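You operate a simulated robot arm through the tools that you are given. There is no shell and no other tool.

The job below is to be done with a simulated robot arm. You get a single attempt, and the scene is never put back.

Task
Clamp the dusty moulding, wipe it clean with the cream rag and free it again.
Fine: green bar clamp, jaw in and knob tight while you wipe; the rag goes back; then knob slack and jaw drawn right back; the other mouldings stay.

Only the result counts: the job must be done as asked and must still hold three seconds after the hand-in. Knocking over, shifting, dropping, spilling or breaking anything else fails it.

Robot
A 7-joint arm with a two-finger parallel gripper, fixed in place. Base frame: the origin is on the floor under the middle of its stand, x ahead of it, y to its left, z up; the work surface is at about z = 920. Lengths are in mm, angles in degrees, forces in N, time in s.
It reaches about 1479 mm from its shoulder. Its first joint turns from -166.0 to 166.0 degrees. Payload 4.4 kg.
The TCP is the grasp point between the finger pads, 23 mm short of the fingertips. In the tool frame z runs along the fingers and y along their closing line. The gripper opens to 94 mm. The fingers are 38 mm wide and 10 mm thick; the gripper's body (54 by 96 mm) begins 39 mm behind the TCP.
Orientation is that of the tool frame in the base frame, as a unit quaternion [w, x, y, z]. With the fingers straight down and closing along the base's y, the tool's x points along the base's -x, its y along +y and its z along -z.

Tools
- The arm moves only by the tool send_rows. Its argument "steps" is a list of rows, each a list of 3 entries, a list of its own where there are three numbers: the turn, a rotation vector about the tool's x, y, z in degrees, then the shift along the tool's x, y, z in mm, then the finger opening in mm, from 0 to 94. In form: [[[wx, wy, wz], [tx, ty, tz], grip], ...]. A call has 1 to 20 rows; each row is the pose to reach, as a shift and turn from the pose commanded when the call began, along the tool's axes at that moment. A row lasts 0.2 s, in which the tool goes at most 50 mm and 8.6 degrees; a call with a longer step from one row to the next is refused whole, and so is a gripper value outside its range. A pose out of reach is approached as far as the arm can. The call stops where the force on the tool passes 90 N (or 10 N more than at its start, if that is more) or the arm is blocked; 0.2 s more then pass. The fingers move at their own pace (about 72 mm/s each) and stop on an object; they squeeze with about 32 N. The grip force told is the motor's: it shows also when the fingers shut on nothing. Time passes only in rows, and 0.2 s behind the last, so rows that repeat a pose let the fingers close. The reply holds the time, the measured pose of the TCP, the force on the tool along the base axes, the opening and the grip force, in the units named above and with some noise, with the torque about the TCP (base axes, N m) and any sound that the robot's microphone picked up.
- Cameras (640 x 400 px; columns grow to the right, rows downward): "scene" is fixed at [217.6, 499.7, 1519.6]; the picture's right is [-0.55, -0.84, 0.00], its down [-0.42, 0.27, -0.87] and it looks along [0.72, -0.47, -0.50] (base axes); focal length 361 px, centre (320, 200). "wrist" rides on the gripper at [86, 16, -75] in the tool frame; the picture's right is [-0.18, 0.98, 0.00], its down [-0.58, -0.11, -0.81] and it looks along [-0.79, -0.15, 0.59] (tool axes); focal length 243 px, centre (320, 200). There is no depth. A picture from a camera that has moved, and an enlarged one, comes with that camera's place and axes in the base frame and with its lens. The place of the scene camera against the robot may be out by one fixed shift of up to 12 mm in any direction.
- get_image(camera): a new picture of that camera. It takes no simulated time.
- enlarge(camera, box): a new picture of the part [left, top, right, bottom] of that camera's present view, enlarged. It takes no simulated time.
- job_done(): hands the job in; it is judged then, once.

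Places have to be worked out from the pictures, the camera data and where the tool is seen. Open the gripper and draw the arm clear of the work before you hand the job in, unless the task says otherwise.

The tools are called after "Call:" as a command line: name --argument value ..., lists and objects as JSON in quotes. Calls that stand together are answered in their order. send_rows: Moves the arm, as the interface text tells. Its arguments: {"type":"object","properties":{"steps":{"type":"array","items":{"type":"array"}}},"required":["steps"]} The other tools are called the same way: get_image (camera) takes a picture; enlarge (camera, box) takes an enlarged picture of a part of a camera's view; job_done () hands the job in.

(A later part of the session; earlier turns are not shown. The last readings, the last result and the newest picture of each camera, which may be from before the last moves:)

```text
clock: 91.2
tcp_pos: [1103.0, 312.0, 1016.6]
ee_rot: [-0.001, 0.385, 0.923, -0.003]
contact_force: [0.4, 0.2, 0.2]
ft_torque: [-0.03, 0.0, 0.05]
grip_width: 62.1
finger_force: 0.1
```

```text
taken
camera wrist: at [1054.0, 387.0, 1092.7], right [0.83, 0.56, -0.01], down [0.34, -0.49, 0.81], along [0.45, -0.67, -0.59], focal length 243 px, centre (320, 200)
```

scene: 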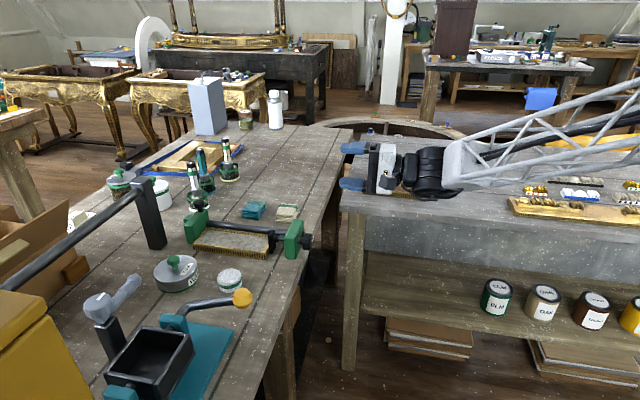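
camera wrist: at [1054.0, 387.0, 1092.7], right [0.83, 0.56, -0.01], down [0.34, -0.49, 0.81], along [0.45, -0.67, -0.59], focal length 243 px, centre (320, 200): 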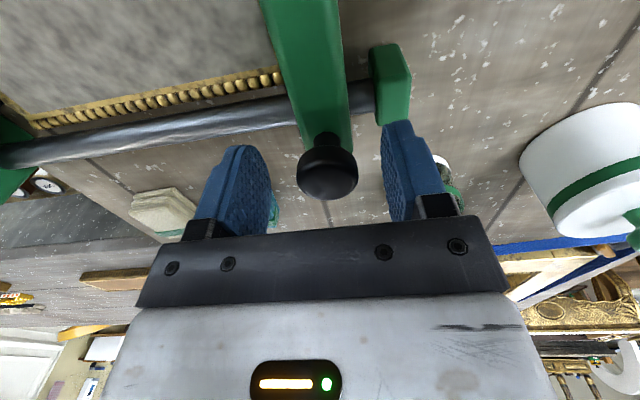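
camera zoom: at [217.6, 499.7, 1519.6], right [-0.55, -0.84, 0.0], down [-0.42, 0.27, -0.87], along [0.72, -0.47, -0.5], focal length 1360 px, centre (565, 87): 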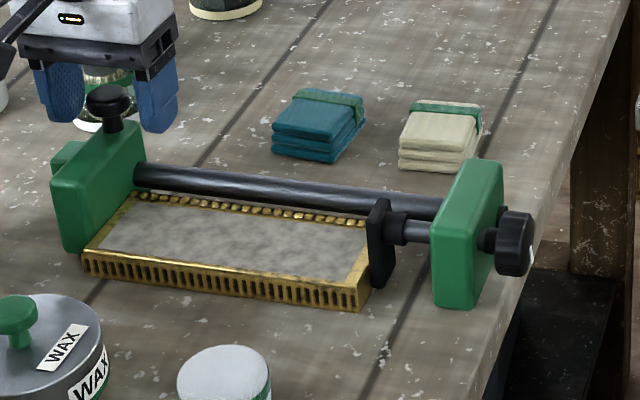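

It sprang back again, so neither knob position nor friction holds the jaw by itself. I'll enlarge the handle to look for any mark or feature showing that it turns.

Call:
enlarge --camera "wrist" --box '[280, 100, 380, 210]'

Call:
enlarge --camera "scene" --box '[175, 190, 215, 220]'

Call:
enlarge --camera "scene" --box '[255, 220, 310, 260]'

```text
3.64 times, centred on (330, 155) of wrist
camera zoom: at [1054.0, 387.0, 1092.7], right [0.83, 0.56, -0.01], down [0.34, -0.49, 0.81], along [0.45, -0.67, -0.59], focal length 882 px, centre (284, 364)
```

zoom: 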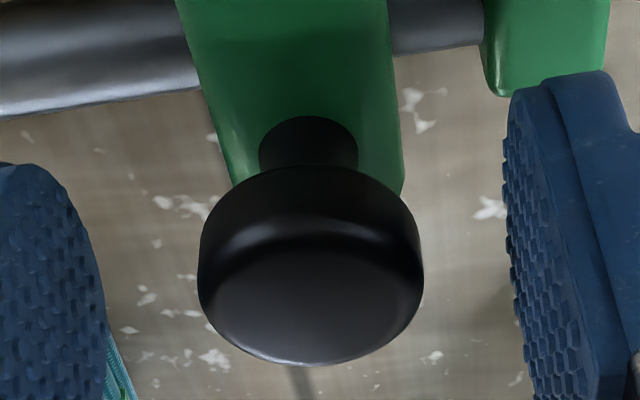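

```text
13.33 times, centred on (195, 205) of scene
camera zoom: at [217.6, 499.7, 1519.6], right [-0.55, -0.84, 0.0], down [-0.42, 0.27, -0.87], along [0.72, -0.47, -0.5], focal length 4815 px, centre (1987, 133)
```

zoom: 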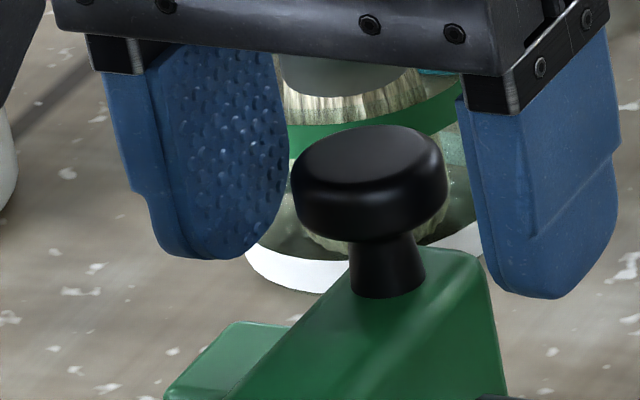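

```text
10.00 times, centred on (282, 240) of scene
camera zoom: at [217.6, 499.7, 1519.6], right [-0.55, -0.84, 0.0], down [-0.42, 0.27, -0.87], along [0.72, -0.47, -0.5], focal length 3611 px, centre (695, -200)
```

zoom: 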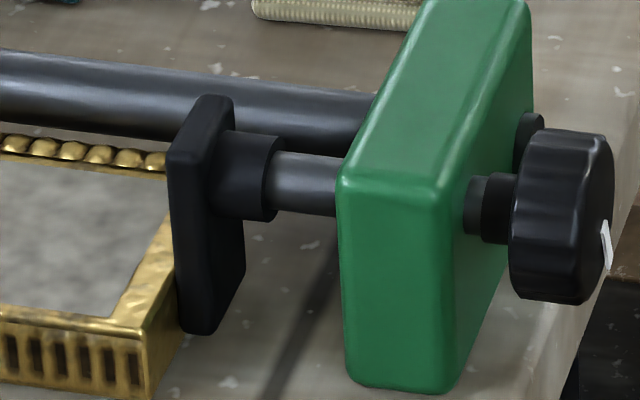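

The handle is plain and smooth, a simple pull knob. I'll measure the jaw's own sliding resistance by pushing it outward with one finger only and reading the force left when I stop.

Call:
send_rows --steps '[[[0, 0, 0], [0, 8, 0], 62], [[0, 0, 0], [0, 16, 0], 62], [[0, 0, 0], [0, 20, 0], 62], [[0, 0, 0], [0, 21, 0], 62], [[0, 0, 0], [0, 22, 0], 62]]'

Call:
send_rows --steps '[[[0, 0, 0], [0, 0.5, 0], 62], [[0, 0, 0], [0, 1, 0], 62]]'

Call:
get_image --camera "wrist"

```text
clock: 92.4
tcp_pos: [1121.2, 328.3, 1017.2]
ee_rot: [-0.001, 0.385, 0.923, -0.003]
contact_force: [-2.5, -1.6, 1.8]
ft_torque: [-0.04, 0.07, 0.01]
grip_width: 63.3
finger_force: 1.7
```

```text
clock: 93.0
tcp_pos: [1119.6, 329.0, 1016.0]
ee_rot: [-0.002, 0.386, 0.923, -0.003]
contact_force: [-2.9, -5.7, 2.1]
ft_torque: [-0.07, 0.04, 0.05]
grip_width: 64.8
finger_force: 3.0
```

```text
taken
camera wrist: at [1070.1, 403.1, 1092.1], right [0.83, 0.56, -0.01], down [0.34, -0.49, 0.81], along [0.45, -0.67, -0.59], focal length 243 px, centre (320, 200)
```

wrist: 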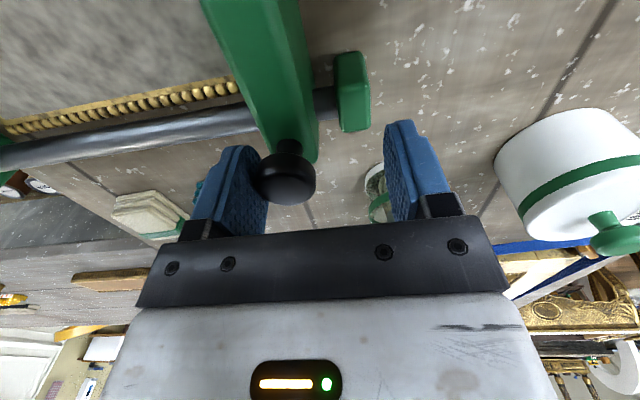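

One-finger pushing shows the jaw slides at only 3–6 N and it's back at its rear stop. Comparing torques, the end knob slipped in my fingers at 1.4 Nm (so about 1.0 Nm for this smaller one), yet this handle turned at only about 0.45 Nm, so it may really be turning as a stiff locking knob. I'll re-centre and wind the hand back 140° to turn it much further.

Call:
send_rows --steps '[[[0, 0, 0], [0, -5, 0], 62], [[0, 0, 0], [0, -10, -1], 62], [[0, 0, 0], [0, -15, -2], 62], [[0, 0, -8.2], [0, -15, -2], 62], [[0, 0, -16.5], [0, -15, -2], 62], [[0, 0, -24.7], [0, -15, -2], 62], [[0, 0, -33], [0, -15, -2], 62], [[0, 0, -41.2], [0, -15, -2], 62], [[0, 0, -49.4], [0, -15, -2], 62], [[0, 0, -57.6], [0, -15, -2], 62], [[0, 0, -65.9], [0, -15, -2], 62], [[0, 0, -74.1], [0, -15, -2], 62], [[0, 0, -82.3], [0, -15, -2], 62], [[0, 0, -90.6], [0, -15, -2], 62], [[0, 0, -98.8], [0, -15, -2], 62], [[0, 0, -107], [0, -15, -2], 62], [[0, 0, -115], [0, -15, -2], 62], [[0, 0, -123], [0, -15, -2], 62], [[0, 0, -130], [0, -15, -2], 62]]'

Call:
get_image --camera "wrist"

Call:
get_image --camera "scene"

```text
clock: 97.0
tcp_pos: [1108.9, 318.9, 1020.2]
ee_rot: [-0.002, -0.675, 0.738, 0.0]
contact_force: [-0.2, -0.3, 0.4]
ft_torque: [-0.04, 0.01, 0.02]
grip_width: 61.7
finger_force: 0.1
```

```text
taken
camera wrist: at [1085.1, 235.1, 1096.1], right [-0.96, 0.27, 0.0], down [0.16, 0.57, 0.8], along [0.22, 0.77, -0.6], focal length 243 px, centre (320, 200)
```

wrist: 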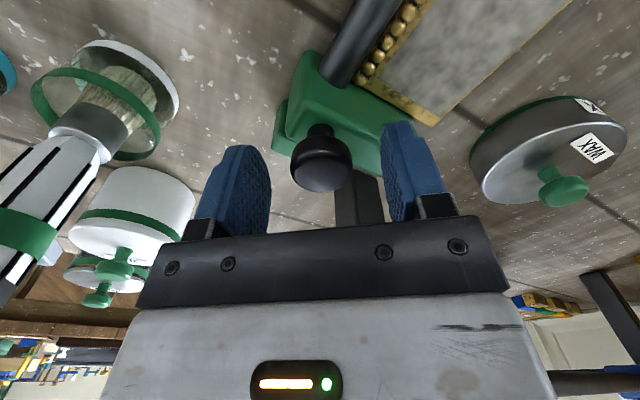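

```text
taken
```

scene: 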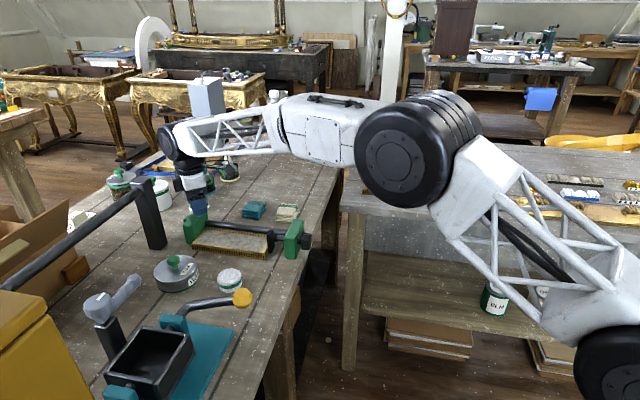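

The handle is still centred and everything nearby is clear. I'll grip and turn clockwise in 40° pieces, reading the torque each time.

Call:
send_rows --steps '[[[0, 0, 0], [0, 0, 1.5], 40], [[0, 0, 0], [0, 0, 1.5], 20], [[0, 0, 0], [0, 0, 1.5], 20], [[0, 0, 8], [0, 0, 1.5], 20], [[0, 0, 16], [0, 0, 1.5], 20], [[0, 0, 24], [0, 0, 1.5], 20], [[0, 0, 32], [0, 0, 1.5], 20], [[0, 0, 40], [0, 0, 1.5], 20]]'

Call:
send_rows --steps '[[[0, 0, 8], [0, 0, 0], 20], [[0, 0, 16], [0, 0, 0], 20], [[0, 0, 24], [0, 0, 0], 20], [[0, 0, 32], [0, 0, 0], 20], [[0, 0, 40], [0, 0, 0], 20]]'

Call:
send_rows --steps '[[[0, 0, 8], [0, 0, 0], 20], [[0, 0, 16], [0, 0, 0], 20], [[0, 0, 24], [0, 0, 0], 20], [[0, 0, 32], [0, 0, 0], 20], [[0, 0, 40], [0, 0, 0], 20]]'

Call:
get_image --camera "wrist"

```text
clock: 98.8
tcp_pos: [1110.5, 317.8, 1017.1]
ee_rot: [-0.003, -0.38, 0.925, -0.001]
contact_force: [-6.0, 1.7, 1.0]
ft_torque: [0.07, -0.02, 0.33]
grip_width: 29.0
finger_force: 44.9
```

```text
clock: 100.0
tcp_pos: [1110.4, 315.2, 1017.2]
ee_rot: [-0.002, -0.04, 0.999, -0.003]
contact_force: [18.7, -32.1, -1.4]
ft_torque: [-0.36, -0.21, 0.5]
grip_width: 28.8
finger_force: 44.9
```

```text
clock: 101.2
tcp_pos: [1108.0, 315.6, 1016.9]
ee_rot: [-0.002, 0.304, 0.953, -0.003]
contact_force: [-13.6, -71.9, 0.5]
ft_torque: [-0.78, 0.14, 0.63]
grip_width: 29.0
finger_force: 45.0
```

```text
taken
camera wrist: at [1048.3, 380.7, 1093.8], right [0.72, 0.69, -0.01], down [0.42, -0.42, 0.81], along [0.56, -0.58, -0.59], focal length 243 px, centre (320, 200)
```

wrist: 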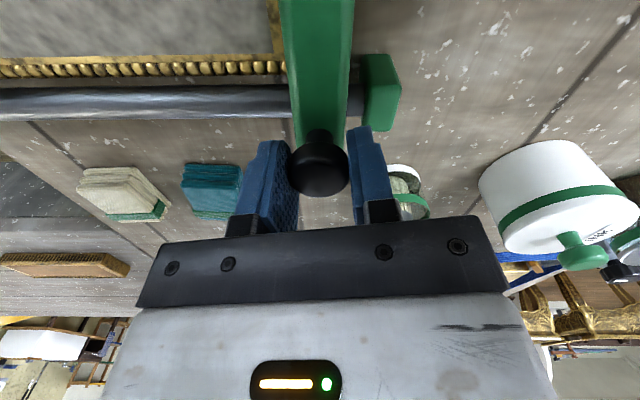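

Side loads built up (the jaw is at its rear stop, so that alone proves nothing). I'll relieve them and try pulling the jaw 4 mm inward to see if it's now locked.

Call:
send_rows --steps '[[[0, 0, 0], [-0.8, -1.5, 0], 20], [[0, 0, 0], [-0.8, -2.5, 0], 20], [[0, 0, 0], [-0.8, -3.5, 0], 20], [[0, 0, 0], [-0.8, -4.5, 0], 20]]'

Call:
get_image --camera "wrist"

Call:
enlarge --camera "scene" --box '[170, 180, 340, 280]'

```text
clock: 102.2
tcp_pos: [1107.9, 314.7, 1017.7]
ee_rot: [-0.002, 0.302, 0.953, -0.002]
contact_force: [28.3, -31.6, -10.4]
ft_torque: [-0.38, -0.57, 0.0]
grip_width: 28.9
finger_force: 45.1
```

```text
taken
camera wrist: at [1046.8, 380.0, 1093.9], right [0.72, 0.7, -0.01], down [0.42, -0.42, 0.81], along [0.56, -0.58, -0.59], focal length 243 px, centre (320, 200)
```

wrist: 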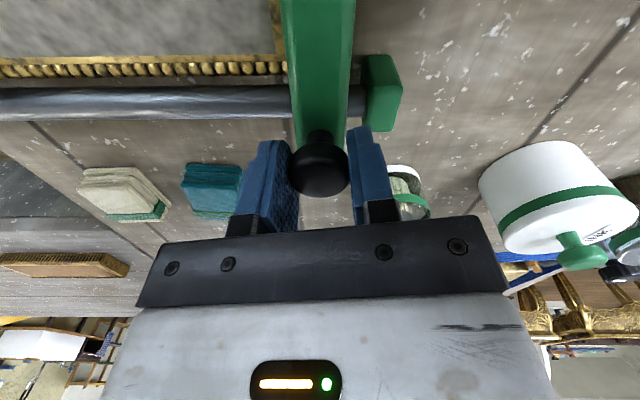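

```text
3.76 times, centred on (255, 230) of scene
camera zoom: at [217.6, 499.7, 1519.6], right [-0.55, -0.84, 0.0], down [-0.42, 0.27, -0.87], along [0.72, -0.47, -0.5], focal length 1360 px, centre (565, 87)
```

zoom: 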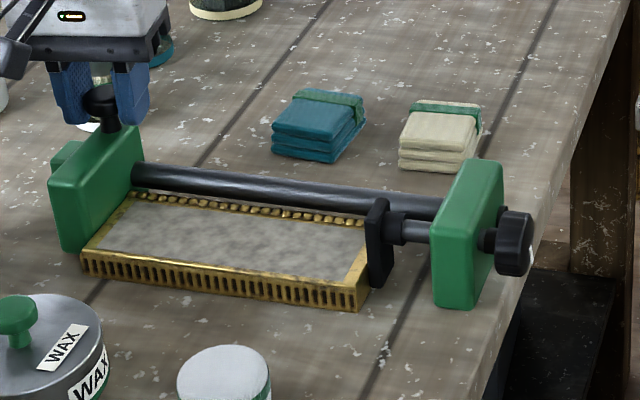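

Not conclusive yet since part of that move only unloaded the arm. I'll go another 3.5 mm inward and shed the sideways load.

Call:
send_rows --steps '[[[0, 0, 0], [-1.0, -1, 0], 20], [[0, 0, 0], [-1.8, -2, 0], 20], [[0, 0, 0], [-1.8, -3, 0], 20], [[0, 0, 0], [-1.8, -4, 0], 20]]'

Call:
enlarge --camera "scene" --box '[170, 180, 340, 280]'

Call:
get_image --camera "wrist"

```text
clock: 103.2
tcp_pos: [1105.7, 313.2, 1017.1]
ee_rot: [-0.002, 0.302, 0.953, -0.003]
contact_force: [-8.1, 21.3, -2.1]
ft_torque: [0.15, -0.05, 0.03]
grip_width: 28.7
finger_force: 45.1
```

```text
3.76 times, centred on (255, 230) of scene
camera zoom: at [217.6, 499.7, 1519.6], right [-0.55, -0.84, 0.0], down [-0.42, 0.27, -0.87], along [0.72, -0.47, -0.5], focal length 1360 px, centre (565, 87)
```

zoom: 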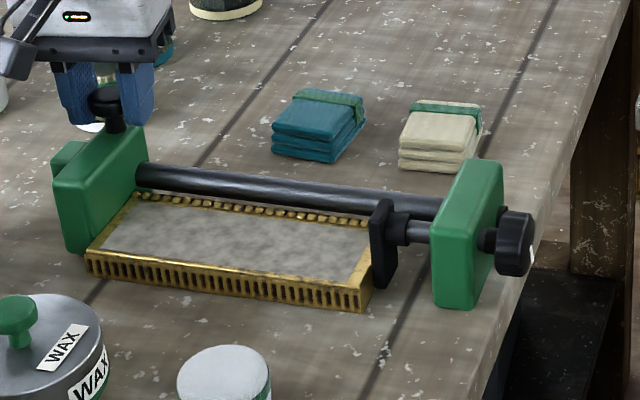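

```text
taken
camera wrist: at [1044.1, 377.3, 1094.0], right [0.72, 0.7, -0.01], down [0.42, -0.42, 0.81], along [0.56, -0.58, -0.59], focal length 243 px, centre (320, 200)
```

wrist: 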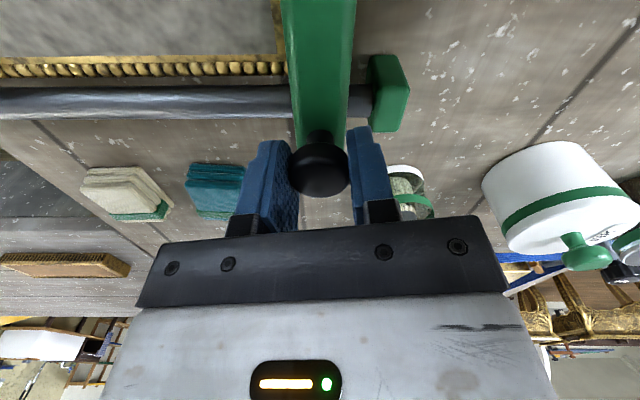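

The jaw still moves freely after about 200° of turning the handle. Before ruling out the handle as a lock, I'll do one more long clockwise stroke: release, wind back 120°, re-grip.

Call:
send_rows --steps '[[[0, 0, 0], [0, 0, -1], 40], [[0, 0, 0], [0, 2, -2], 62], [[0, 0, -8], [0, 3.5, -2], 62], [[0, 0, -16], [0, 3.5, -2], 62], [[0, 0, -24], [0, 3.5, -2], 62], [[0, 0, -32], [0, 3.5, -2], 62], [[0, 0, -40], [0, 3.5, -2], 62], [[0, 0, -48], [0, 3.5, -2], 62], [[0, 0, -56], [0, 3.5, -2], 62], [[0, 0, -64], [0, 3.5, -2], 62], [[0, 0, -72], [0, 3.5, -2], 62], [[0, 0, -80], [0, 3.5, -2], 62], [[0, 0, -88], [0, 3.5, -2], 62], [[0, 0, -96], [0, 3.5, -2], 62], [[0, 0, -104], [0, 3.5, -2], 62], [[0, 0, -112], [0, 3.5, -2], 62], [[0, 0, -120], [0, 3.5, -2], 62], [[0, 0, -120], [0, 3.5, -2], 62]]'

Call:
get_image --camera "wrist"

Call:
enlarge --camera "wrist" --box '[270, 90, 390, 210]'

```text
clock: 107.0
tcp_pos: [1108.7, 314.4, 1019.4]
ee_rot: [-0.004, -0.675, 0.738, -0.001]
contact_force: [0.2, -0.1, 0.3]
ft_torque: [-0.02, 0.05, 0.01]
grip_width: 62.3
finger_force: 0.0
```

```text
taken
camera wrist: at [1084.9, 229.8, 1095.6], right [-0.96, 0.27, 0.0], down [0.16, 0.57, 0.8], along [0.22, 0.77, -0.6], focal length 243 px, centre (320, 200)
```

wrist: 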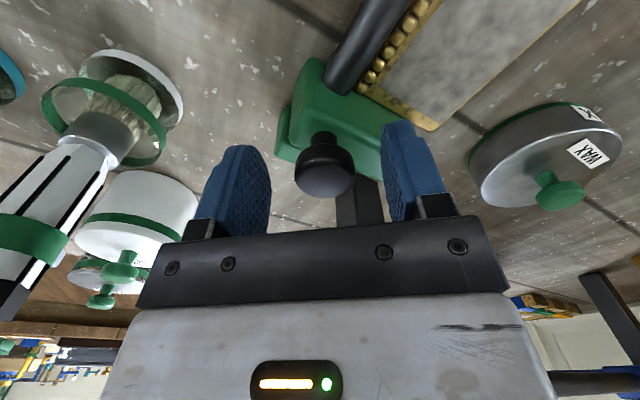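

```text
3.33 times, centred on (330, 150) of wrist
camera zoom: at [1084.9, 229.8, 1095.6], right [-0.96, 0.27, 0.0], down [0.16, 0.57, 0.8], along [0.22, 0.77, -0.6], focal length 809 px, centre (287, 367)
```

zoom: 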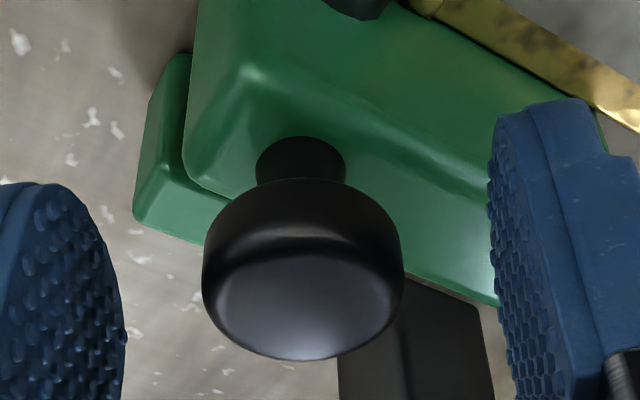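

Everything is clear. I'll re-centre 2 mm, grip and turn another 120° clockwise, reading torque along the way.

Call:
send_rows --steps '[[[0, 0, 0], [0, 2.3, 1], 50], [[0, 0, 0], [0, 2.3, 1.5], 30], [[0, 0, 0], [0, 2.3, 1.5], 20], [[0, 0, 8], [0, 2.3, 1.5], 20], [[0, 0, 16], [0, 2.3, 1.5], 20], [[0, 0, 24], [0, 2.3, 1.5], 20], [[0, 0, 32], [0, 2.3, 1.5], 20], [[0, 0, 40], [0, 2.3, 1.5], 20]]'

Call:
send_rows --steps '[[[0, 0, 8], [0, 0, 0], 20], [[0, 0, 16], [0, 0, 0], 20], [[0, 0, 24], [0, 0, 0], 20], [[0, 0, 32], [0, 0, 0], 20], [[0, 0, 40], [0, 0, 0], 20]]'

Call:
send_rows --steps '[[[0, 0, 8], [0, 0, 0], 20], [[0, 0, 16], [0, 0, 0], 20], [[0, 0, 24], [0, 0, 0], 20], [[0, 0, 32], [0, 0, 0], 20], [[0, 0, 40], [0, 0, 0], 20]]'

Call:
get_image --camera "wrist"

```text
clock: 108.8
tcp_pos: [1106.2, 314.9, 1018.4]
ee_rot: [-0.003, -0.379, 0.925, -0.002]
contact_force: [-20.9, 7.0, -0.7]
ft_torque: [0.04, 0.22, 0.51]
grip_width: 28.8
finger_force: 45.0
```

```text
clock: 110.0
tcp_pos: [1105.3, 314.7, 1018.6]
ee_rot: [-0.003, -0.041, 0.999, -0.001]
contact_force: [-29.6, 37.4, 0.0]
ft_torque: [0.45, -0.08, 0.41]
grip_width: 29.0
finger_force: 45.7
```

```text
clock: 111.2
tcp_pos: [1106.0, 312.2, 1018.1]
ee_rot: [-0.001, 0.304, 0.953, -0.003]
contact_force: [6.4, 1.4, 0.5]
ft_torque: [-0.02, 0.06, 0.43]
grip_width: 29.2
finger_force: 44.4
```

```text
taken
camera wrist: at [1045.5, 376.5, 1094.1], right [0.72, 0.69, -0.01], down [0.41, -0.42, 0.81], along [0.56, -0.58, -0.59], focal length 243 px, centre (320, 200)
```

wrist: 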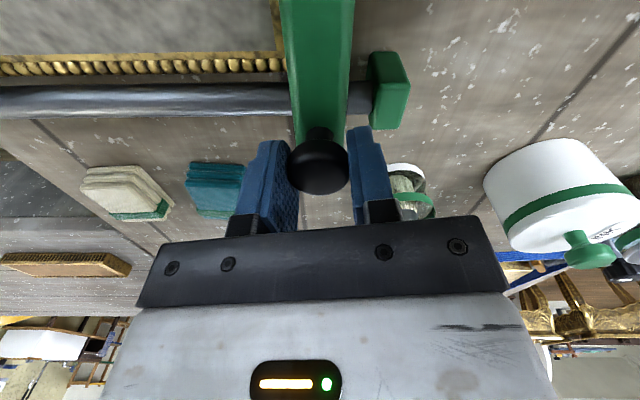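

The handle only slips in the fingers (flat 0.4–0.5 Nm over 320°), so it is not a lock. Next I'll measure the clamp's load curve: step the jaw inward and back out in 2 mm steps, reading the force, to find how much load the jaw can hold by friction.

Call:
send_rows --steps '[[[0, 0, 5], [0, 0, 0], 20], [[0, 0, 9.5], [0, 0, 0], 20], [[0, 0, 9.5], [0, 0, 0], 20]]'

Call:
send_rows --steps '[[[0, 0, 0], [0, -1, 0], 20], [[0, 0, 0], [0, -2, 0], 20], [[0, 0, 0], [0, -2, 0], 20]]'

Call:
send_rows --steps '[[[0, 0, 0], [0, -1, 0], 20], [[0, 0, 0], [0, -2, 0], 20], [[0, 0, 0], [0, -2, 0], 20]]'

Call:
send_rows --steps '[[[0, 0, 0], [0, -1, 0], 20], [[0, 0, 0], [0, -2, 0], 20], [[0, 0, 0], [0, -2, 0], 20]]'

Call:
enlarge --camera "scene" --box '[170, 180, 340, 280]'

Call:
get_image --camera "wrist"

```text
clock: 112.0
tcp_pos: [1106.3, 314.0, 1018.7]
ee_rot: [-0.001, 0.381, 0.924, -0.003]
contact_force: [0.9, 7.2, -1.1]
ft_torque: [-0.01, -0.05, -0.25]
grip_width: 28.8
finger_force: 44.9
```

```text
clock: 112.8
tcp_pos: [1105.2, 313.4, 1018.1]
ee_rot: [-0.002, 0.381, 0.924, -0.003]
contact_force: [-0.1, 14.9, 2.8]
ft_torque: [0.14, 0.0, 0.04]
grip_width: 29.0
finger_force: 45.2
```

```text
clock: 113.6
tcp_pos: [1104.5, 311.6, 1016.9]
ee_rot: [-0.001, 0.381, 0.925, -0.004]
contact_force: [-4.8, 19.7, 5.7]
ft_torque: [0.12, -0.01, 0.07]
grip_width: 28.8
finger_force: 45.1
```

```text
clock: 114.4
tcp_pos: [1101.8, 309.1, 1018.4]
ee_rot: [-0.002, 0.38, 0.925, -0.003]
contact_force: [-10.7, 25.5, 3.3]
ft_torque: [0.21, 0.04, 0.06]
grip_width: 28.9
finger_force: 45.2
```

```text
3.76 times, centred on (255, 230) of scene
camera zoom: at [217.6, 499.7, 1519.6], right [-0.55, -0.84, 0.0], down [-0.42, 0.27, -0.87], along [0.72, -0.47, -0.5], focal length 1360 px, centre (565, 87)
```

zoom: 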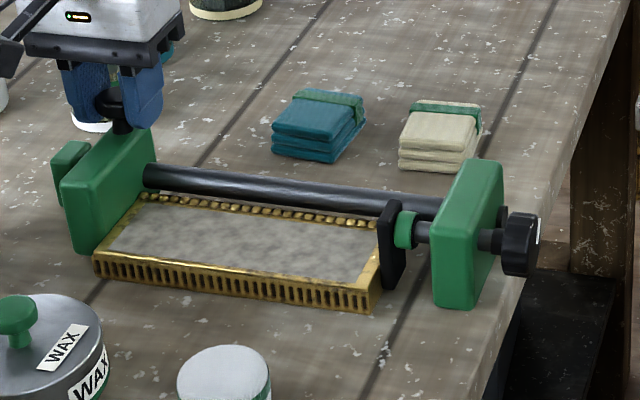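

```text
taken
camera wrist: at [1051.5, 382.4, 1094.0], right [0.82, 0.57, -0.01], down [0.34, -0.48, 0.81], along [0.46, -0.67, -0.59], focal length 243 px, centre (320, 200)
```

wrist: 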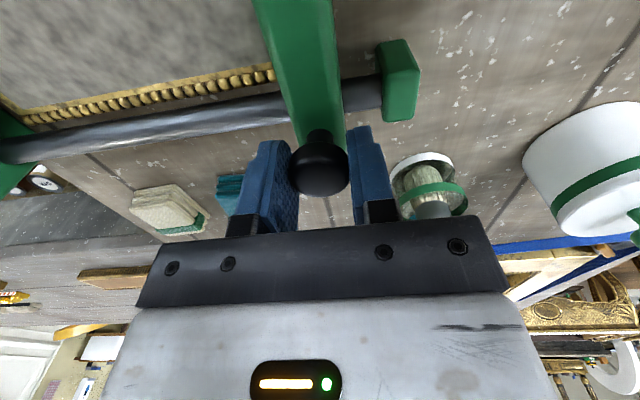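

Interesting: the resistance stays flat at about 10.5 N and the knob itself is being back-driven (its mark moved), so the pad's hold is limited by the knob's friction. Now I'll ease the jaw back out in small steps to see how much load remains when the tool force reaches zero.

Call:
send_rows --steps '[[[0, 0, 0], [0, 0.5, 0], 20], [[0, 0, 0], [0, 0.5, 0], 20]]'

Call:
send_rows --steps '[[[0, 0, 0], [0, 0.5, 0], 20], [[0, 0, 0], [0, 0.5, 0], 20]]'

Call:
enlarge --camera "scene" --box '[250, 215, 320, 260]'

Call:
get_image --camera "wrist"

```text
clock: 115.0
tcp_pos: [1102.1, 309.1, 1016.7]
ee_rot: [-0.002, 0.381, 0.925, -0.003]
contact_force: [-8.9, 18.6, -1.5]
ft_torque: [0.21, 0.16, -0.02]
grip_width: 29.1
finger_force: 45.0
```

```text
clock: 115.6
tcp_pos: [1101.4, 309.9, 1018.7]
ee_rot: [-0.001, 0.381, 0.925, -0.003]
contact_force: [-7.2, 15.5, -5.0]
ft_torque: [0.15, 0.12, 0.02]
grip_width: 29.1
finger_force: 45.4
```

```text
8.89 times, centred on (285, 238) of scene
camera zoom: at [217.6, 499.7, 1519.6], right [-0.55, -0.84, 0.0], down [-0.42, 0.27, -0.87], along [0.72, -0.47, -0.5], focal length 3210 px, centre (631, -133)
```

zoom: 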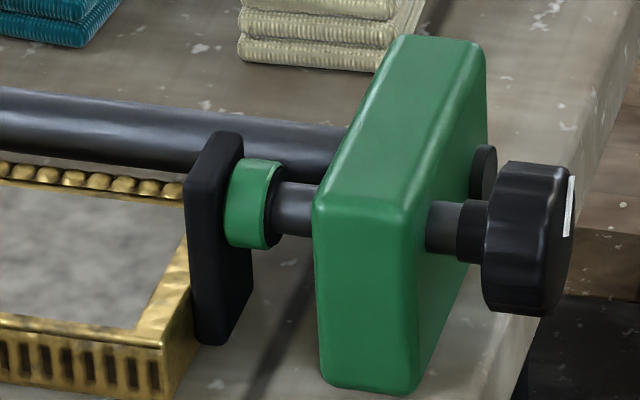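

```text
taken
camera wrist: at [1052.4, 383.1, 1094.0], right [0.82, 0.57, -0.01], down [0.34, -0.48, 0.81], along [0.45, -0.67, -0.59], focal length 243 px, centre (320, 200)
```

wrist: 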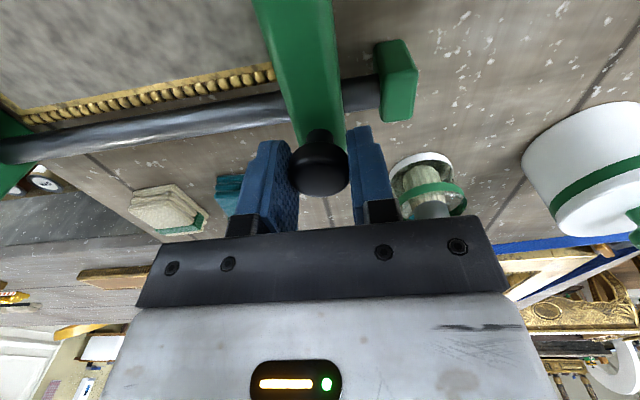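

The collar stays green as I ease off (now about 6 N). I'll keep easing out half a millimetre at a time until the tool carries nothing.

Call:
send_rows --steps '[[[0, 0, 0], [0, 0.5, 0], 20], [[0, 0, 0], [0, 0.5, 0], 20]]'

Call:
enlarge --camera "scene" --box '[250, 215, 320, 260]'

Call:
send_rows --steps '[[[0, 0, 0], [0, 0.5, 0], 20], [[0, 0, 0], [0, 0.5, 0], 20]]'

Call:
enlarge --camera "scene" --box '[250, 215, 320, 260]'

Call:
send_rows --steps '[[[0, 0, 0], [0, 0.5, 0], 20], [[0, 0, 0], [0, 0.5, 0], 20]]'

Call:
enlarge --camera "scene" --box '[250, 215, 320, 260]'

```text
clock: 116.2
tcp_pos: [1103.3, 310.6, 1019.0]
ee_rot: [-0.001, 0.382, 0.924, -0.003]
contact_force: [-6.8, 14.1, -12.0]
ft_torque: [0.13, 0.09, 0.01]
grip_width: 29.0
finger_force: 45.1
```

```text
8.89 times, centred on (285, 238) of scene
camera zoom: at [217.6, 499.7, 1519.6], right [-0.55, -0.84, 0.0], down [-0.42, 0.27, -0.87], along [0.72, -0.47, -0.5], focal length 3210 px, centre (631, -133)
```

zoom: 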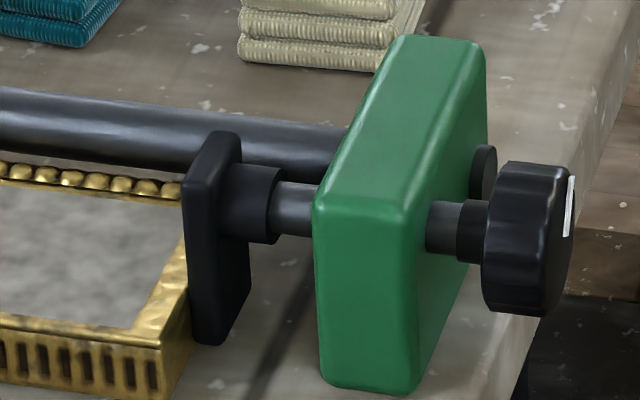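

```text
clock: 116.8
tcp_pos: [1103.2, 310.6, 1017.6]
ee_rot: [-0.002, 0.381, 0.924, -0.003]
contact_force: [-7.2, 12.0, -15.4]
ft_torque: [0.13, 0.09, 0.02]
grip_width: 28.9
finger_force: 45.0
```

```text
8.89 times, centred on (285, 238) of scene
camera zoom: at [217.6, 499.7, 1519.6], right [-0.55, -0.84, 0.0], down [-0.42, 0.27, -0.87], along [0.72, -0.47, -0.5], focal length 3210 px, centre (631, -133)
```

zoom: 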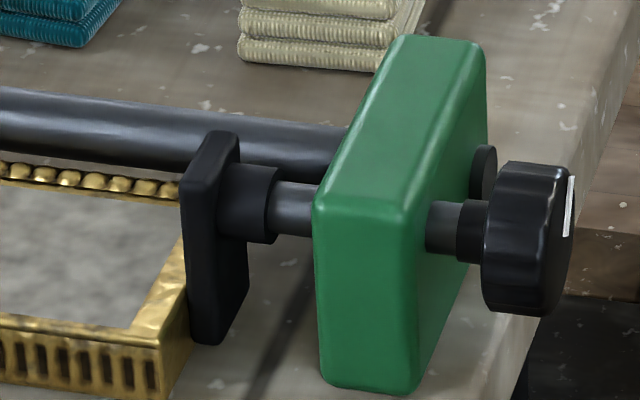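

```text
clock: 117.4
tcp_pos: [1104.3, 311.4, 1018.2]
ee_rot: [-0.001, 0.381, 0.925, -0.003]
contact_force: [-4.3, 8.7, -17.6]
ft_torque: [0.08, 0.11, 0.04]
grip_width: 28.7
finger_force: 45.2
```

```text
8.89 times, centred on (285, 238) of scene
camera zoom: at [217.6, 499.7, 1519.6], right [-0.55, -0.84, 0.0], down [-0.42, 0.27, -0.87], along [0.72, -0.47, -0.5], focal length 3210 px, centre (631, -133)
```

zoom: 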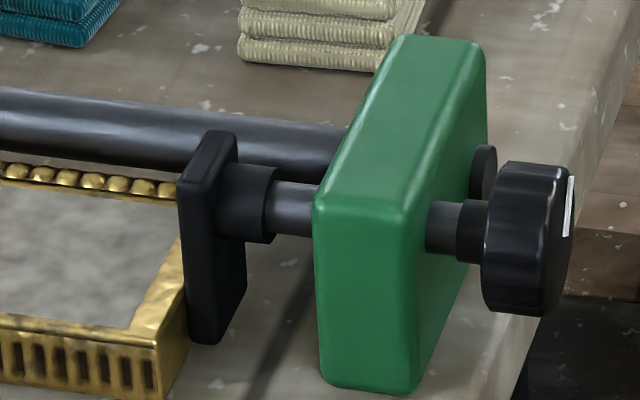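

The jaw's own friction is only about 1 N, so the clamp load (about 7 N for green) can't be held where the jaw is now. The screw back-drives at 10.5 N, so I can push the jaw further in and see whether it reaches a catch or stop further along; I'll go 4 mm at a time.

Call:
send_rows --steps '[[[0, 0, 0], [0.3, -1.5, 0], 20], [[0, 0, 0], [0.6, -3, 0], 20], [[0, 0, 0], [0.6, -4.5, 0], 20], [[0, 0, 0], [0.6, -6, 0], 20]]'

Call:
send_rows --steps '[[[0, 0, 0], [0, -1.5, 0], 20], [[0, 0, 0], [0, -3, 0], 20], [[0, 0, 0], [0, -4, 0], 20]]'

Call:
enlarge --camera "scene" --box '[170, 180, 340, 280]'

Call:
get_image --camera "wrist"

```text
clock: 118.4
tcp_pos: [1099.1, 307.2, 1018.3]
ee_rot: [-0.001, 0.382, 0.924, -0.004]
contact_force: [23.8, -6.4, -20.2]
ft_torque: [-0.29, -0.56, -0.01]
grip_width: 29.0
finger_force: 44.8
```

```text
clock: 119.2
tcp_pos: [1096.6, 304.5, 1018.8]
ee_rot: [-0.001, 0.382, 0.924, -0.003]
contact_force: [22.5, -4.2, -10.7]
ft_torque: [-0.15, -0.53, -0.04]
grip_width: 28.8
finger_force: 44.9
```

```text
3.76 times, centred on (255, 230) of scene
camera zoom: at [217.6, 499.7, 1519.6], right [-0.55, -0.84, 0.0], down [-0.42, 0.27, -0.87], along [0.72, -0.47, -0.5], focal length 1360 px, centre (565, 87)
```

zoom: 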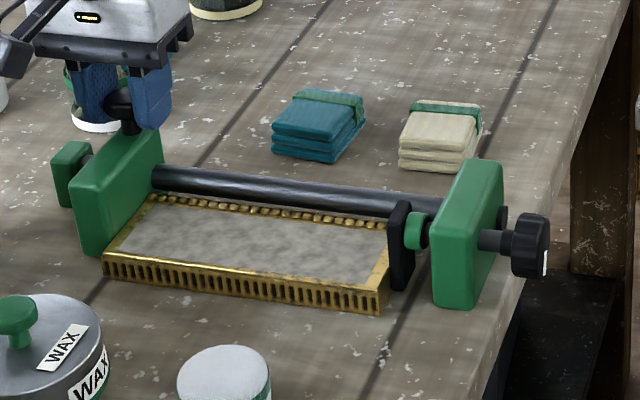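

```text
taken
camera wrist: at [1046.7, 377.5, 1094.2], right [0.82, 0.57, -0.01], down [0.34, -0.48, 0.81], along [0.46, -0.67, -0.59], focal length 243 px, centre (320, 200)
```

wrist: 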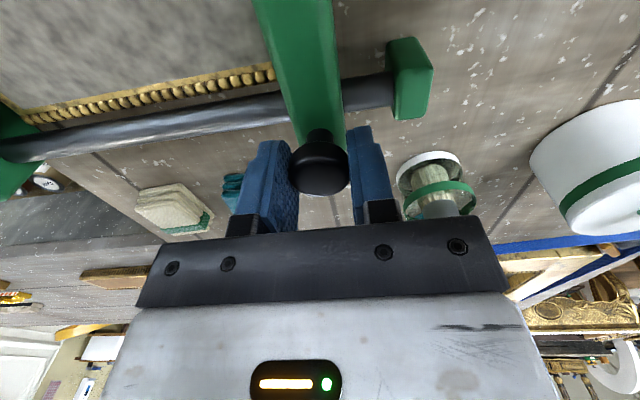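

The jaw is now about 20 mm in from its rear stop with the knob back-driven to near its start, still with a steady ~13 N. I'll release here and see whether the jaw stays put in this deeper position.

Call:
send_rows --steps '[[[0, 0, 0], [0, 0, 0], 34], [[0, 0, 0], [0, 0, 0], 50], [[0, 0, 0], [0, 0, 0], 62], [[0, 0, 0], [0, 0, 0], 62]]'

Call:
enlarge --camera "scene" --box '[170, 180, 340, 280]'

Call:
get_image --camera "wrist"

```text
clock: 120.2
tcp_pos: [1096.4, 303.5, 1018.3]
ee_rot: [-0.002, 0.381, 0.925, -0.004]
contact_force: [0.2, 0.2, 0.7]
ft_torque: [0.02, 0.03, 0.03]
grip_width: 62.1
finger_force: 0.1
```

```text
3.76 times, centred on (255, 230) of scene
camera zoom: at [217.6, 499.7, 1519.6], right [-0.55, -0.84, 0.0], down [-0.42, 0.27, -0.87], along [0.72, -0.47, -0.5], focal length 1360 px, centre (565, 87)
```

zoom: 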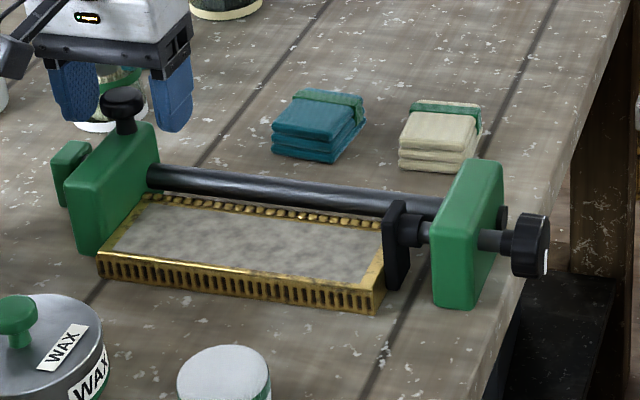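

```text
taken
camera wrist: at [1046.4, 377.7, 1094.1], right [0.82, 0.57, -0.01], down [0.34, -0.48, 0.81], along [0.46, -0.67, -0.59], focal length 243 px, centre (320, 200)
```

wrist: 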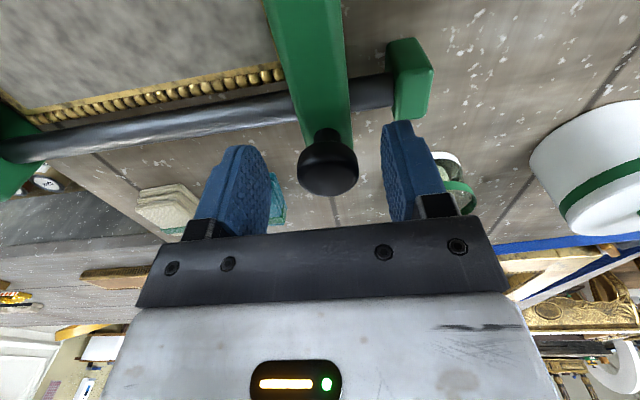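

The jaw again backed off about 3.8 mm but some pad compression seems to remain. I'll wait 2 s to see whether it is holding or still creeping.

Call:
send_rows --steps '[[[0, 0, 0], [0, 0, 0], 62], [[0, 0, 0], [0, 0, 0], 62], [[0, 0, 0], [0, 0, 0], 62], [[0, 0, 0], [0, 0, 0], 62], [[0, 0, 0], [0, 0, 0], 62], [[0, 0, 0], [0, 0, 0], 62], [[0, 0, 0], [0, 0, 0], 62], [[0, 0, 0], [0, 0, 0], 62], [[0, 0, 0], [0, 0, 0], 62], [[0, 0, 0], [0, 0, 0], 62]]'

Call:
enlarge --camera "scene" --box '[170, 180, 340, 280]'

Call:
enlarge --camera "scene" --box '[260, 205, 330, 265]'

Call:
get_image --camera "wrist"

```text
clock: 122.4
tcp_pos: [1096.0, 303.4, 1018.4]
ee_rot: [-0.002, 0.381, 0.924, -0.003]
contact_force: [0.7, -0.3, 0.3]
ft_torque: [0.01, 0.0, -0.02]
grip_width: 61.9
finger_force: 0.1
```

```text
3.76 times, centred on (255, 230) of scene
camera zoom: at [217.6, 499.7, 1519.6], right [-0.55, -0.84, 0.0], down [-0.42, 0.27, -0.87], along [0.72, -0.47, -0.5], focal length 1360 px, centre (565, 87)
```

zoom: 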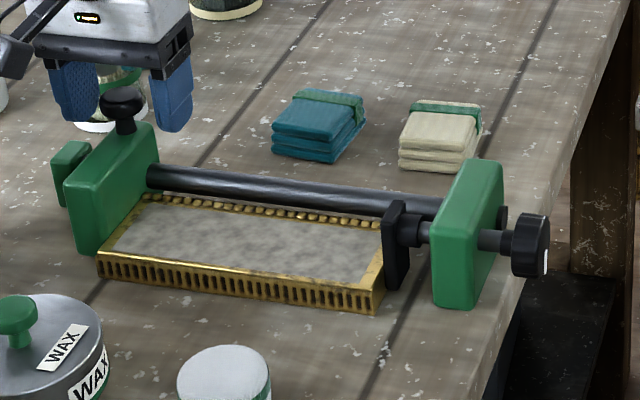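

```text
6.67 times, centred on (295, 235) of scene
camera zoom: at [217.6, 499.7, 1519.6], right [-0.55, -0.84, 0.0], down [-0.42, 0.27, -0.87], along [0.72, -0.47, -0.5], focal length 2408 px, centre (487, -33)
```

zoom: 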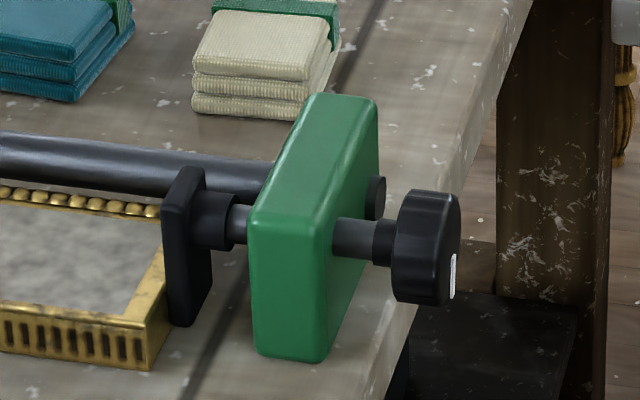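

```text
taken
camera wrist: at [1046.4, 377.7, 1094.0], right [0.82, 0.57, -0.01], down [0.34, -0.48, 0.81], along [0.46, -0.67, -0.59], focal length 243 px, centre (320, 200)
```

wrist: 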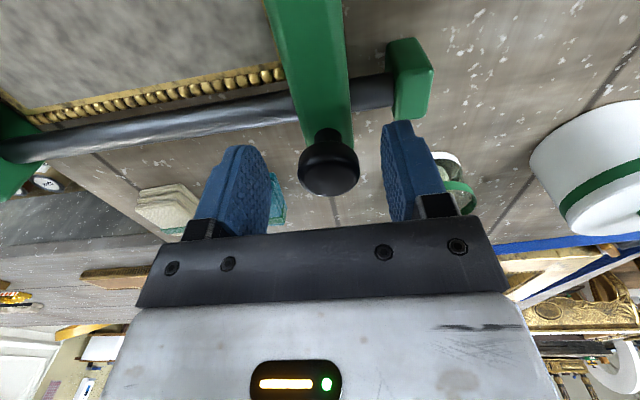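

It's stable now: knob back at its start angle, the jaw resting against the moulding and the moulding against the pad. This is the natural starting order (jaw in first), so I'll now go tighten the knob from here and watch whether the jaw holds.

Call:
send_rows --steps '[[[0, 0, 0], [0, 3.5, -20], 62], [[0, 0, 0], [0, 3.5, -60], 70], [[0, 0, 0], [0, 3.5, -105], 70], [[0, 0, 0], [0, 3.5, -150], 70], [[0, 0, 0], [0, 3.5, -165], 70]]'

Call:
send_rows --steps '[[[-7.5, 0, 0], [4, -33.5, 0], 70], [[-15, 0, 0], [8, -67, 0], 70], [[-22.5, 0, 0], [12, -100.5, 0], 70], [[-30, 0, 0], [16, -134, 0], 70], [[-37.5, 0, 0], [20, -167.5, 0], 70], [[-45, 0, 0], [24, -201, 0], 70], [[-52.5, 0, 0], [28, -234.5, 0], 70], [[-60, 0, 0], [32, -268, 0], 70], [[-67.5, 0, 0], [36, -301.5, 0], 70], [[-75, 0, 0], [40, -335, 0], 70], [[-82.5, 0, 0], [44, -368.5, 0], 70], [[-90, 0, 0], [48, -402, 0], 70]]'

Call:
get_image --camera "wrist"

Call:
get_image --camera "scene"

```text
clock: 123.6
tcp_pos: [1099.2, 308.3, 1183.3]
ee_rot: [-0.001, 0.381, 0.924, -0.004]
contact_force: [0.8, 0.2, 0.3]
ft_torque: [0.01, 0.0, -0.02]
grip_width: 70.0
finger_force: 0.1
```

```text
clock: 126.2
tcp_pos: [781.3, 56.2, 1185.6]
ee_rot: [0.27, 0.269, 0.656, 0.652]
contact_force: [0.6, -0.4, -1.2]
ft_torque: [0.02, -0.02, 0.0]
grip_width: 70.0
finger_force: 0.2
```

```text
taken
camera wrist: at [667.2, 64.6, 1203.0], right [0.13, -0.13, 0.98], down [-0.16, -0.98, -0.1], along [0.98, -0.14, -0.15], focal length 243 px, centre (320, 200)
```

wrist: 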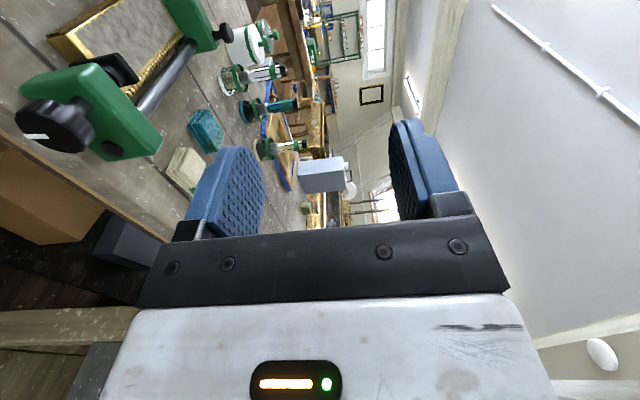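

```text
taken
```

scene: 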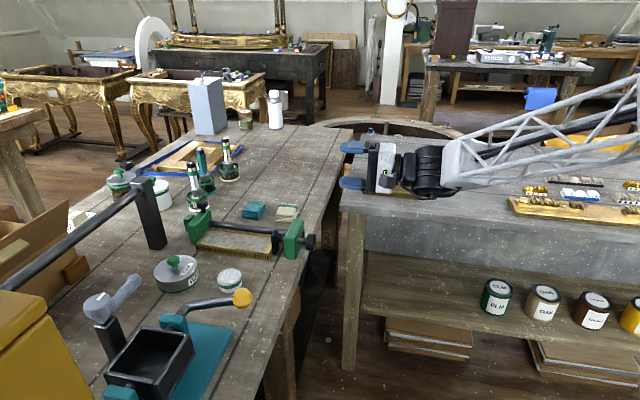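

The knob's mark is back at 6 o'clock. I'll lower behind it while winding the wrist back to roll −30°, giving nearly a full turn in one grip.

Call:
send_rows --steps '[[[0, 0, -8], [0.2, -15, 0], 60], [[0, 0, -16], [0.4, -30, 0], 60], [[0, 0, -24], [0.6, -45, 0], 60], [[0, 0, -32], [0.8, -60, 0], 60], [[0, 0, -40], [1.0, -75, 0], 60], [[0, 0, -48], [1.2, -90, 0], 60], [[0, 0, -56], [1.4, -105, 0], 60], [[0, 0, -64], [1.6, -120, 0], 60], [[0, 0, -72], [1.8, -135, 0], 60], [[0, 0, -80], [2.0, -150, 0], 60], [[0, 0, -88], [2.2, -165, 0], 60], [[0, 0, -96], [2.4, -180, 0], 60], [[0, 0, -104], [2.6, -195, 0], 60], [[0, 0, -112], [2.8, -207, 0], 60], [[0, 0, -120], [2.8, -217, 0], 60], [[0, 0, -120], [2.8, -217, 0], 60]]'

Call:
get_image --camera "wrist"

```text
clock: 129.6
tcp_pos: [780.1, 56.7, 968.3]
ee_rot: [0.699, -0.434, 0.561, 0.093]
contact_force: [-0.4, 0.8, 0.2]
ft_torque: [0.02, -0.01, 0.0]
grip_width: 60.1
finger_force: 0.1
```

```text
taken
camera wrist: at [747.5, -15.4, 887.9], right [-0.67, 0.66, -0.33], down [-0.71, -0.43, 0.56], along [0.23, 0.61, 0.76], focal length 243 px, centre (320, 200)
```

wrist: 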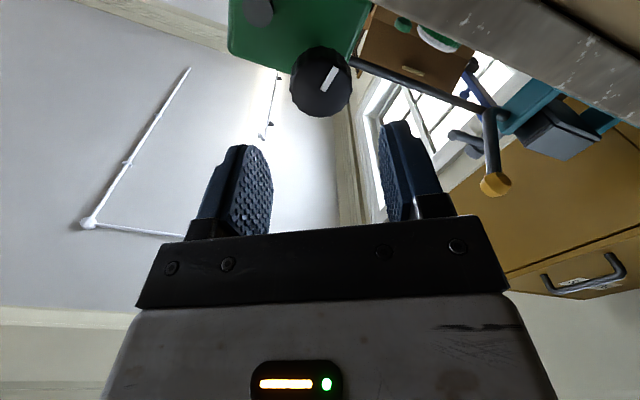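

Aligned within about a millimetre. I'll advance to e≈671 and grip the knob.

Call:
send_rows --steps '[[[0, 0, 0], [-0.4, 0.9, 25], 60], [[0, 0, 0], [-0.4, 0.9, 50], 60], [[0, 0, 0], [-0.4, 0.9, 78], 60], [[0, 0, 0], [-0.4, 0.9, 78], 60], [[0, 0, 0], [-0.4, 0.9, 78], 46], [[0, 0, 0], [-0.4, 0.9, 78], 30], [[0, 0, 0], [-0.4, 0.9, 78], 30]]'

Call:
get_image --camera "wrist"

Call:
enlarge --camera "scene" --box '[170, 180, 340, 280]'

```text
clock: 131.2
tcp_pos: [833.1, 112.0, 968.9]
ee_rot: [0.699, -0.433, 0.562, 0.093]
contact_force: [27.7, -15.8, 11.3]
ft_torque: [0.07, -0.21, -0.63]
grip_width: 40.9
finger_force: 44.4
```

```text
taken
camera wrist: at [800.6, 39.9, 887.7], right [-0.67, 0.66, -0.33], down [-0.71, -0.43, 0.56], along [0.23, 0.61, 0.76], focal length 243 px, centre (320, 200)
```

wrist: 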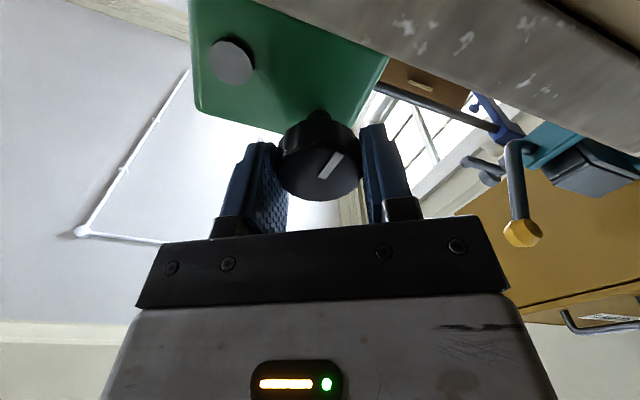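

```text
3.76 times, centred on (255, 230) of scene
camera zoom: at [217.6, 499.7, 1519.6], right [-0.55, -0.84, 0.0], down [-0.42, 0.27, -0.87], along [0.72, -0.47, -0.5], focal length 1360 px, centre (565, 87)
```

zoom: 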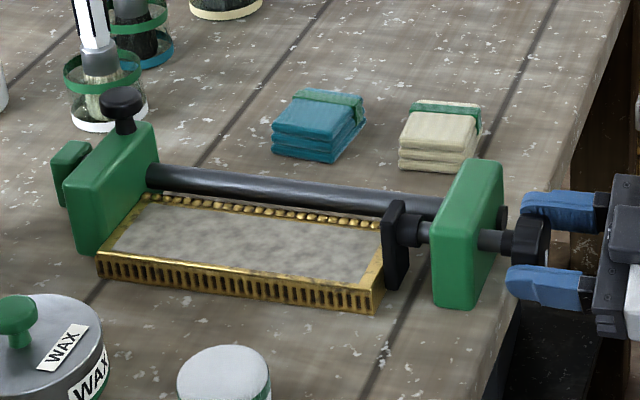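

Gripped; I'll relieve the sideways load and turn 72° clockwise with matching follow, then check the jaw.

Call:
send_rows --steps '[[[0, 0, 0], [0, -0.7, 0.1], 30], [[0, 0, 8], [0, -1.2, 0.3], 30], [[0, 0, 16], [0, -1.2, 0.6], 30], [[0, 0, 24], [0, -1.2, 0.9], 30], [[0, 0, 32], [0, -1.2, 1.2], 30], [[0, 0, 40], [0, -1.2, 1.4], 30], [[0, 0, 48], [0, -1.2, 1.7], 30], [[0, 0, 56], [0, -1.2, 2.0], 30], [[0, 0, 64], [0, -1.2, 2.3], 30], [[0, 0, 72], [0, -1.2, 2.6], 30]]'

Call:
enlarge --camera "scene" --box '[170, 180, 340, 280]'

Call:
get_image --camera "wrist"

```text
clock: 133.4
tcp_pos: [836.7, 113.5, 968.0]
ee_rot: [0.509, -0.02, 0.709, 0.487]
contact_force: [-8.3, 3.4, 15.1]
ft_torque: [0.07, -0.07, 0.35]
grip_width: 40.9
finger_force: 45.0
```

```text
3.76 times, centred on (255, 230) of scene
camera zoom: at [217.6, 499.7, 1519.6], right [-0.55, -0.84, 0.0], down [-0.42, 0.27, -0.87], along [0.72, -0.47, -0.5], focal length 1360 px, centre (565, 87)
```

zoom: 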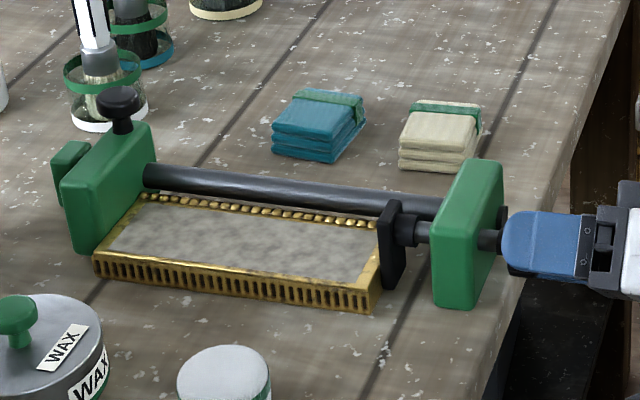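

```text
taken
camera wrist: at [733.0, 111.1, 917.4], right [-0.43, 0.43, 0.8], down [-0.23, -0.9, 0.36], along [0.87, -0.03, 0.48], focal length 243 px, centre (320, 200)
```

wrist: 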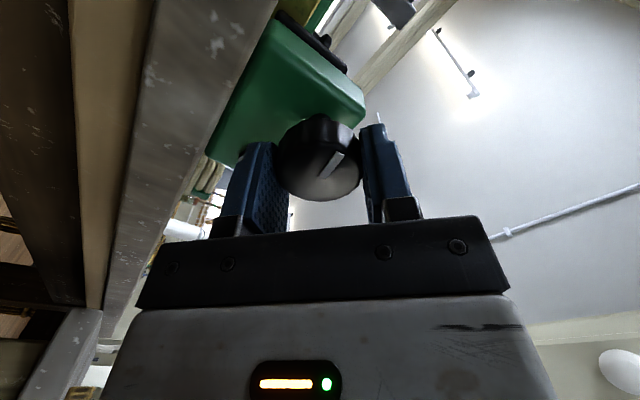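

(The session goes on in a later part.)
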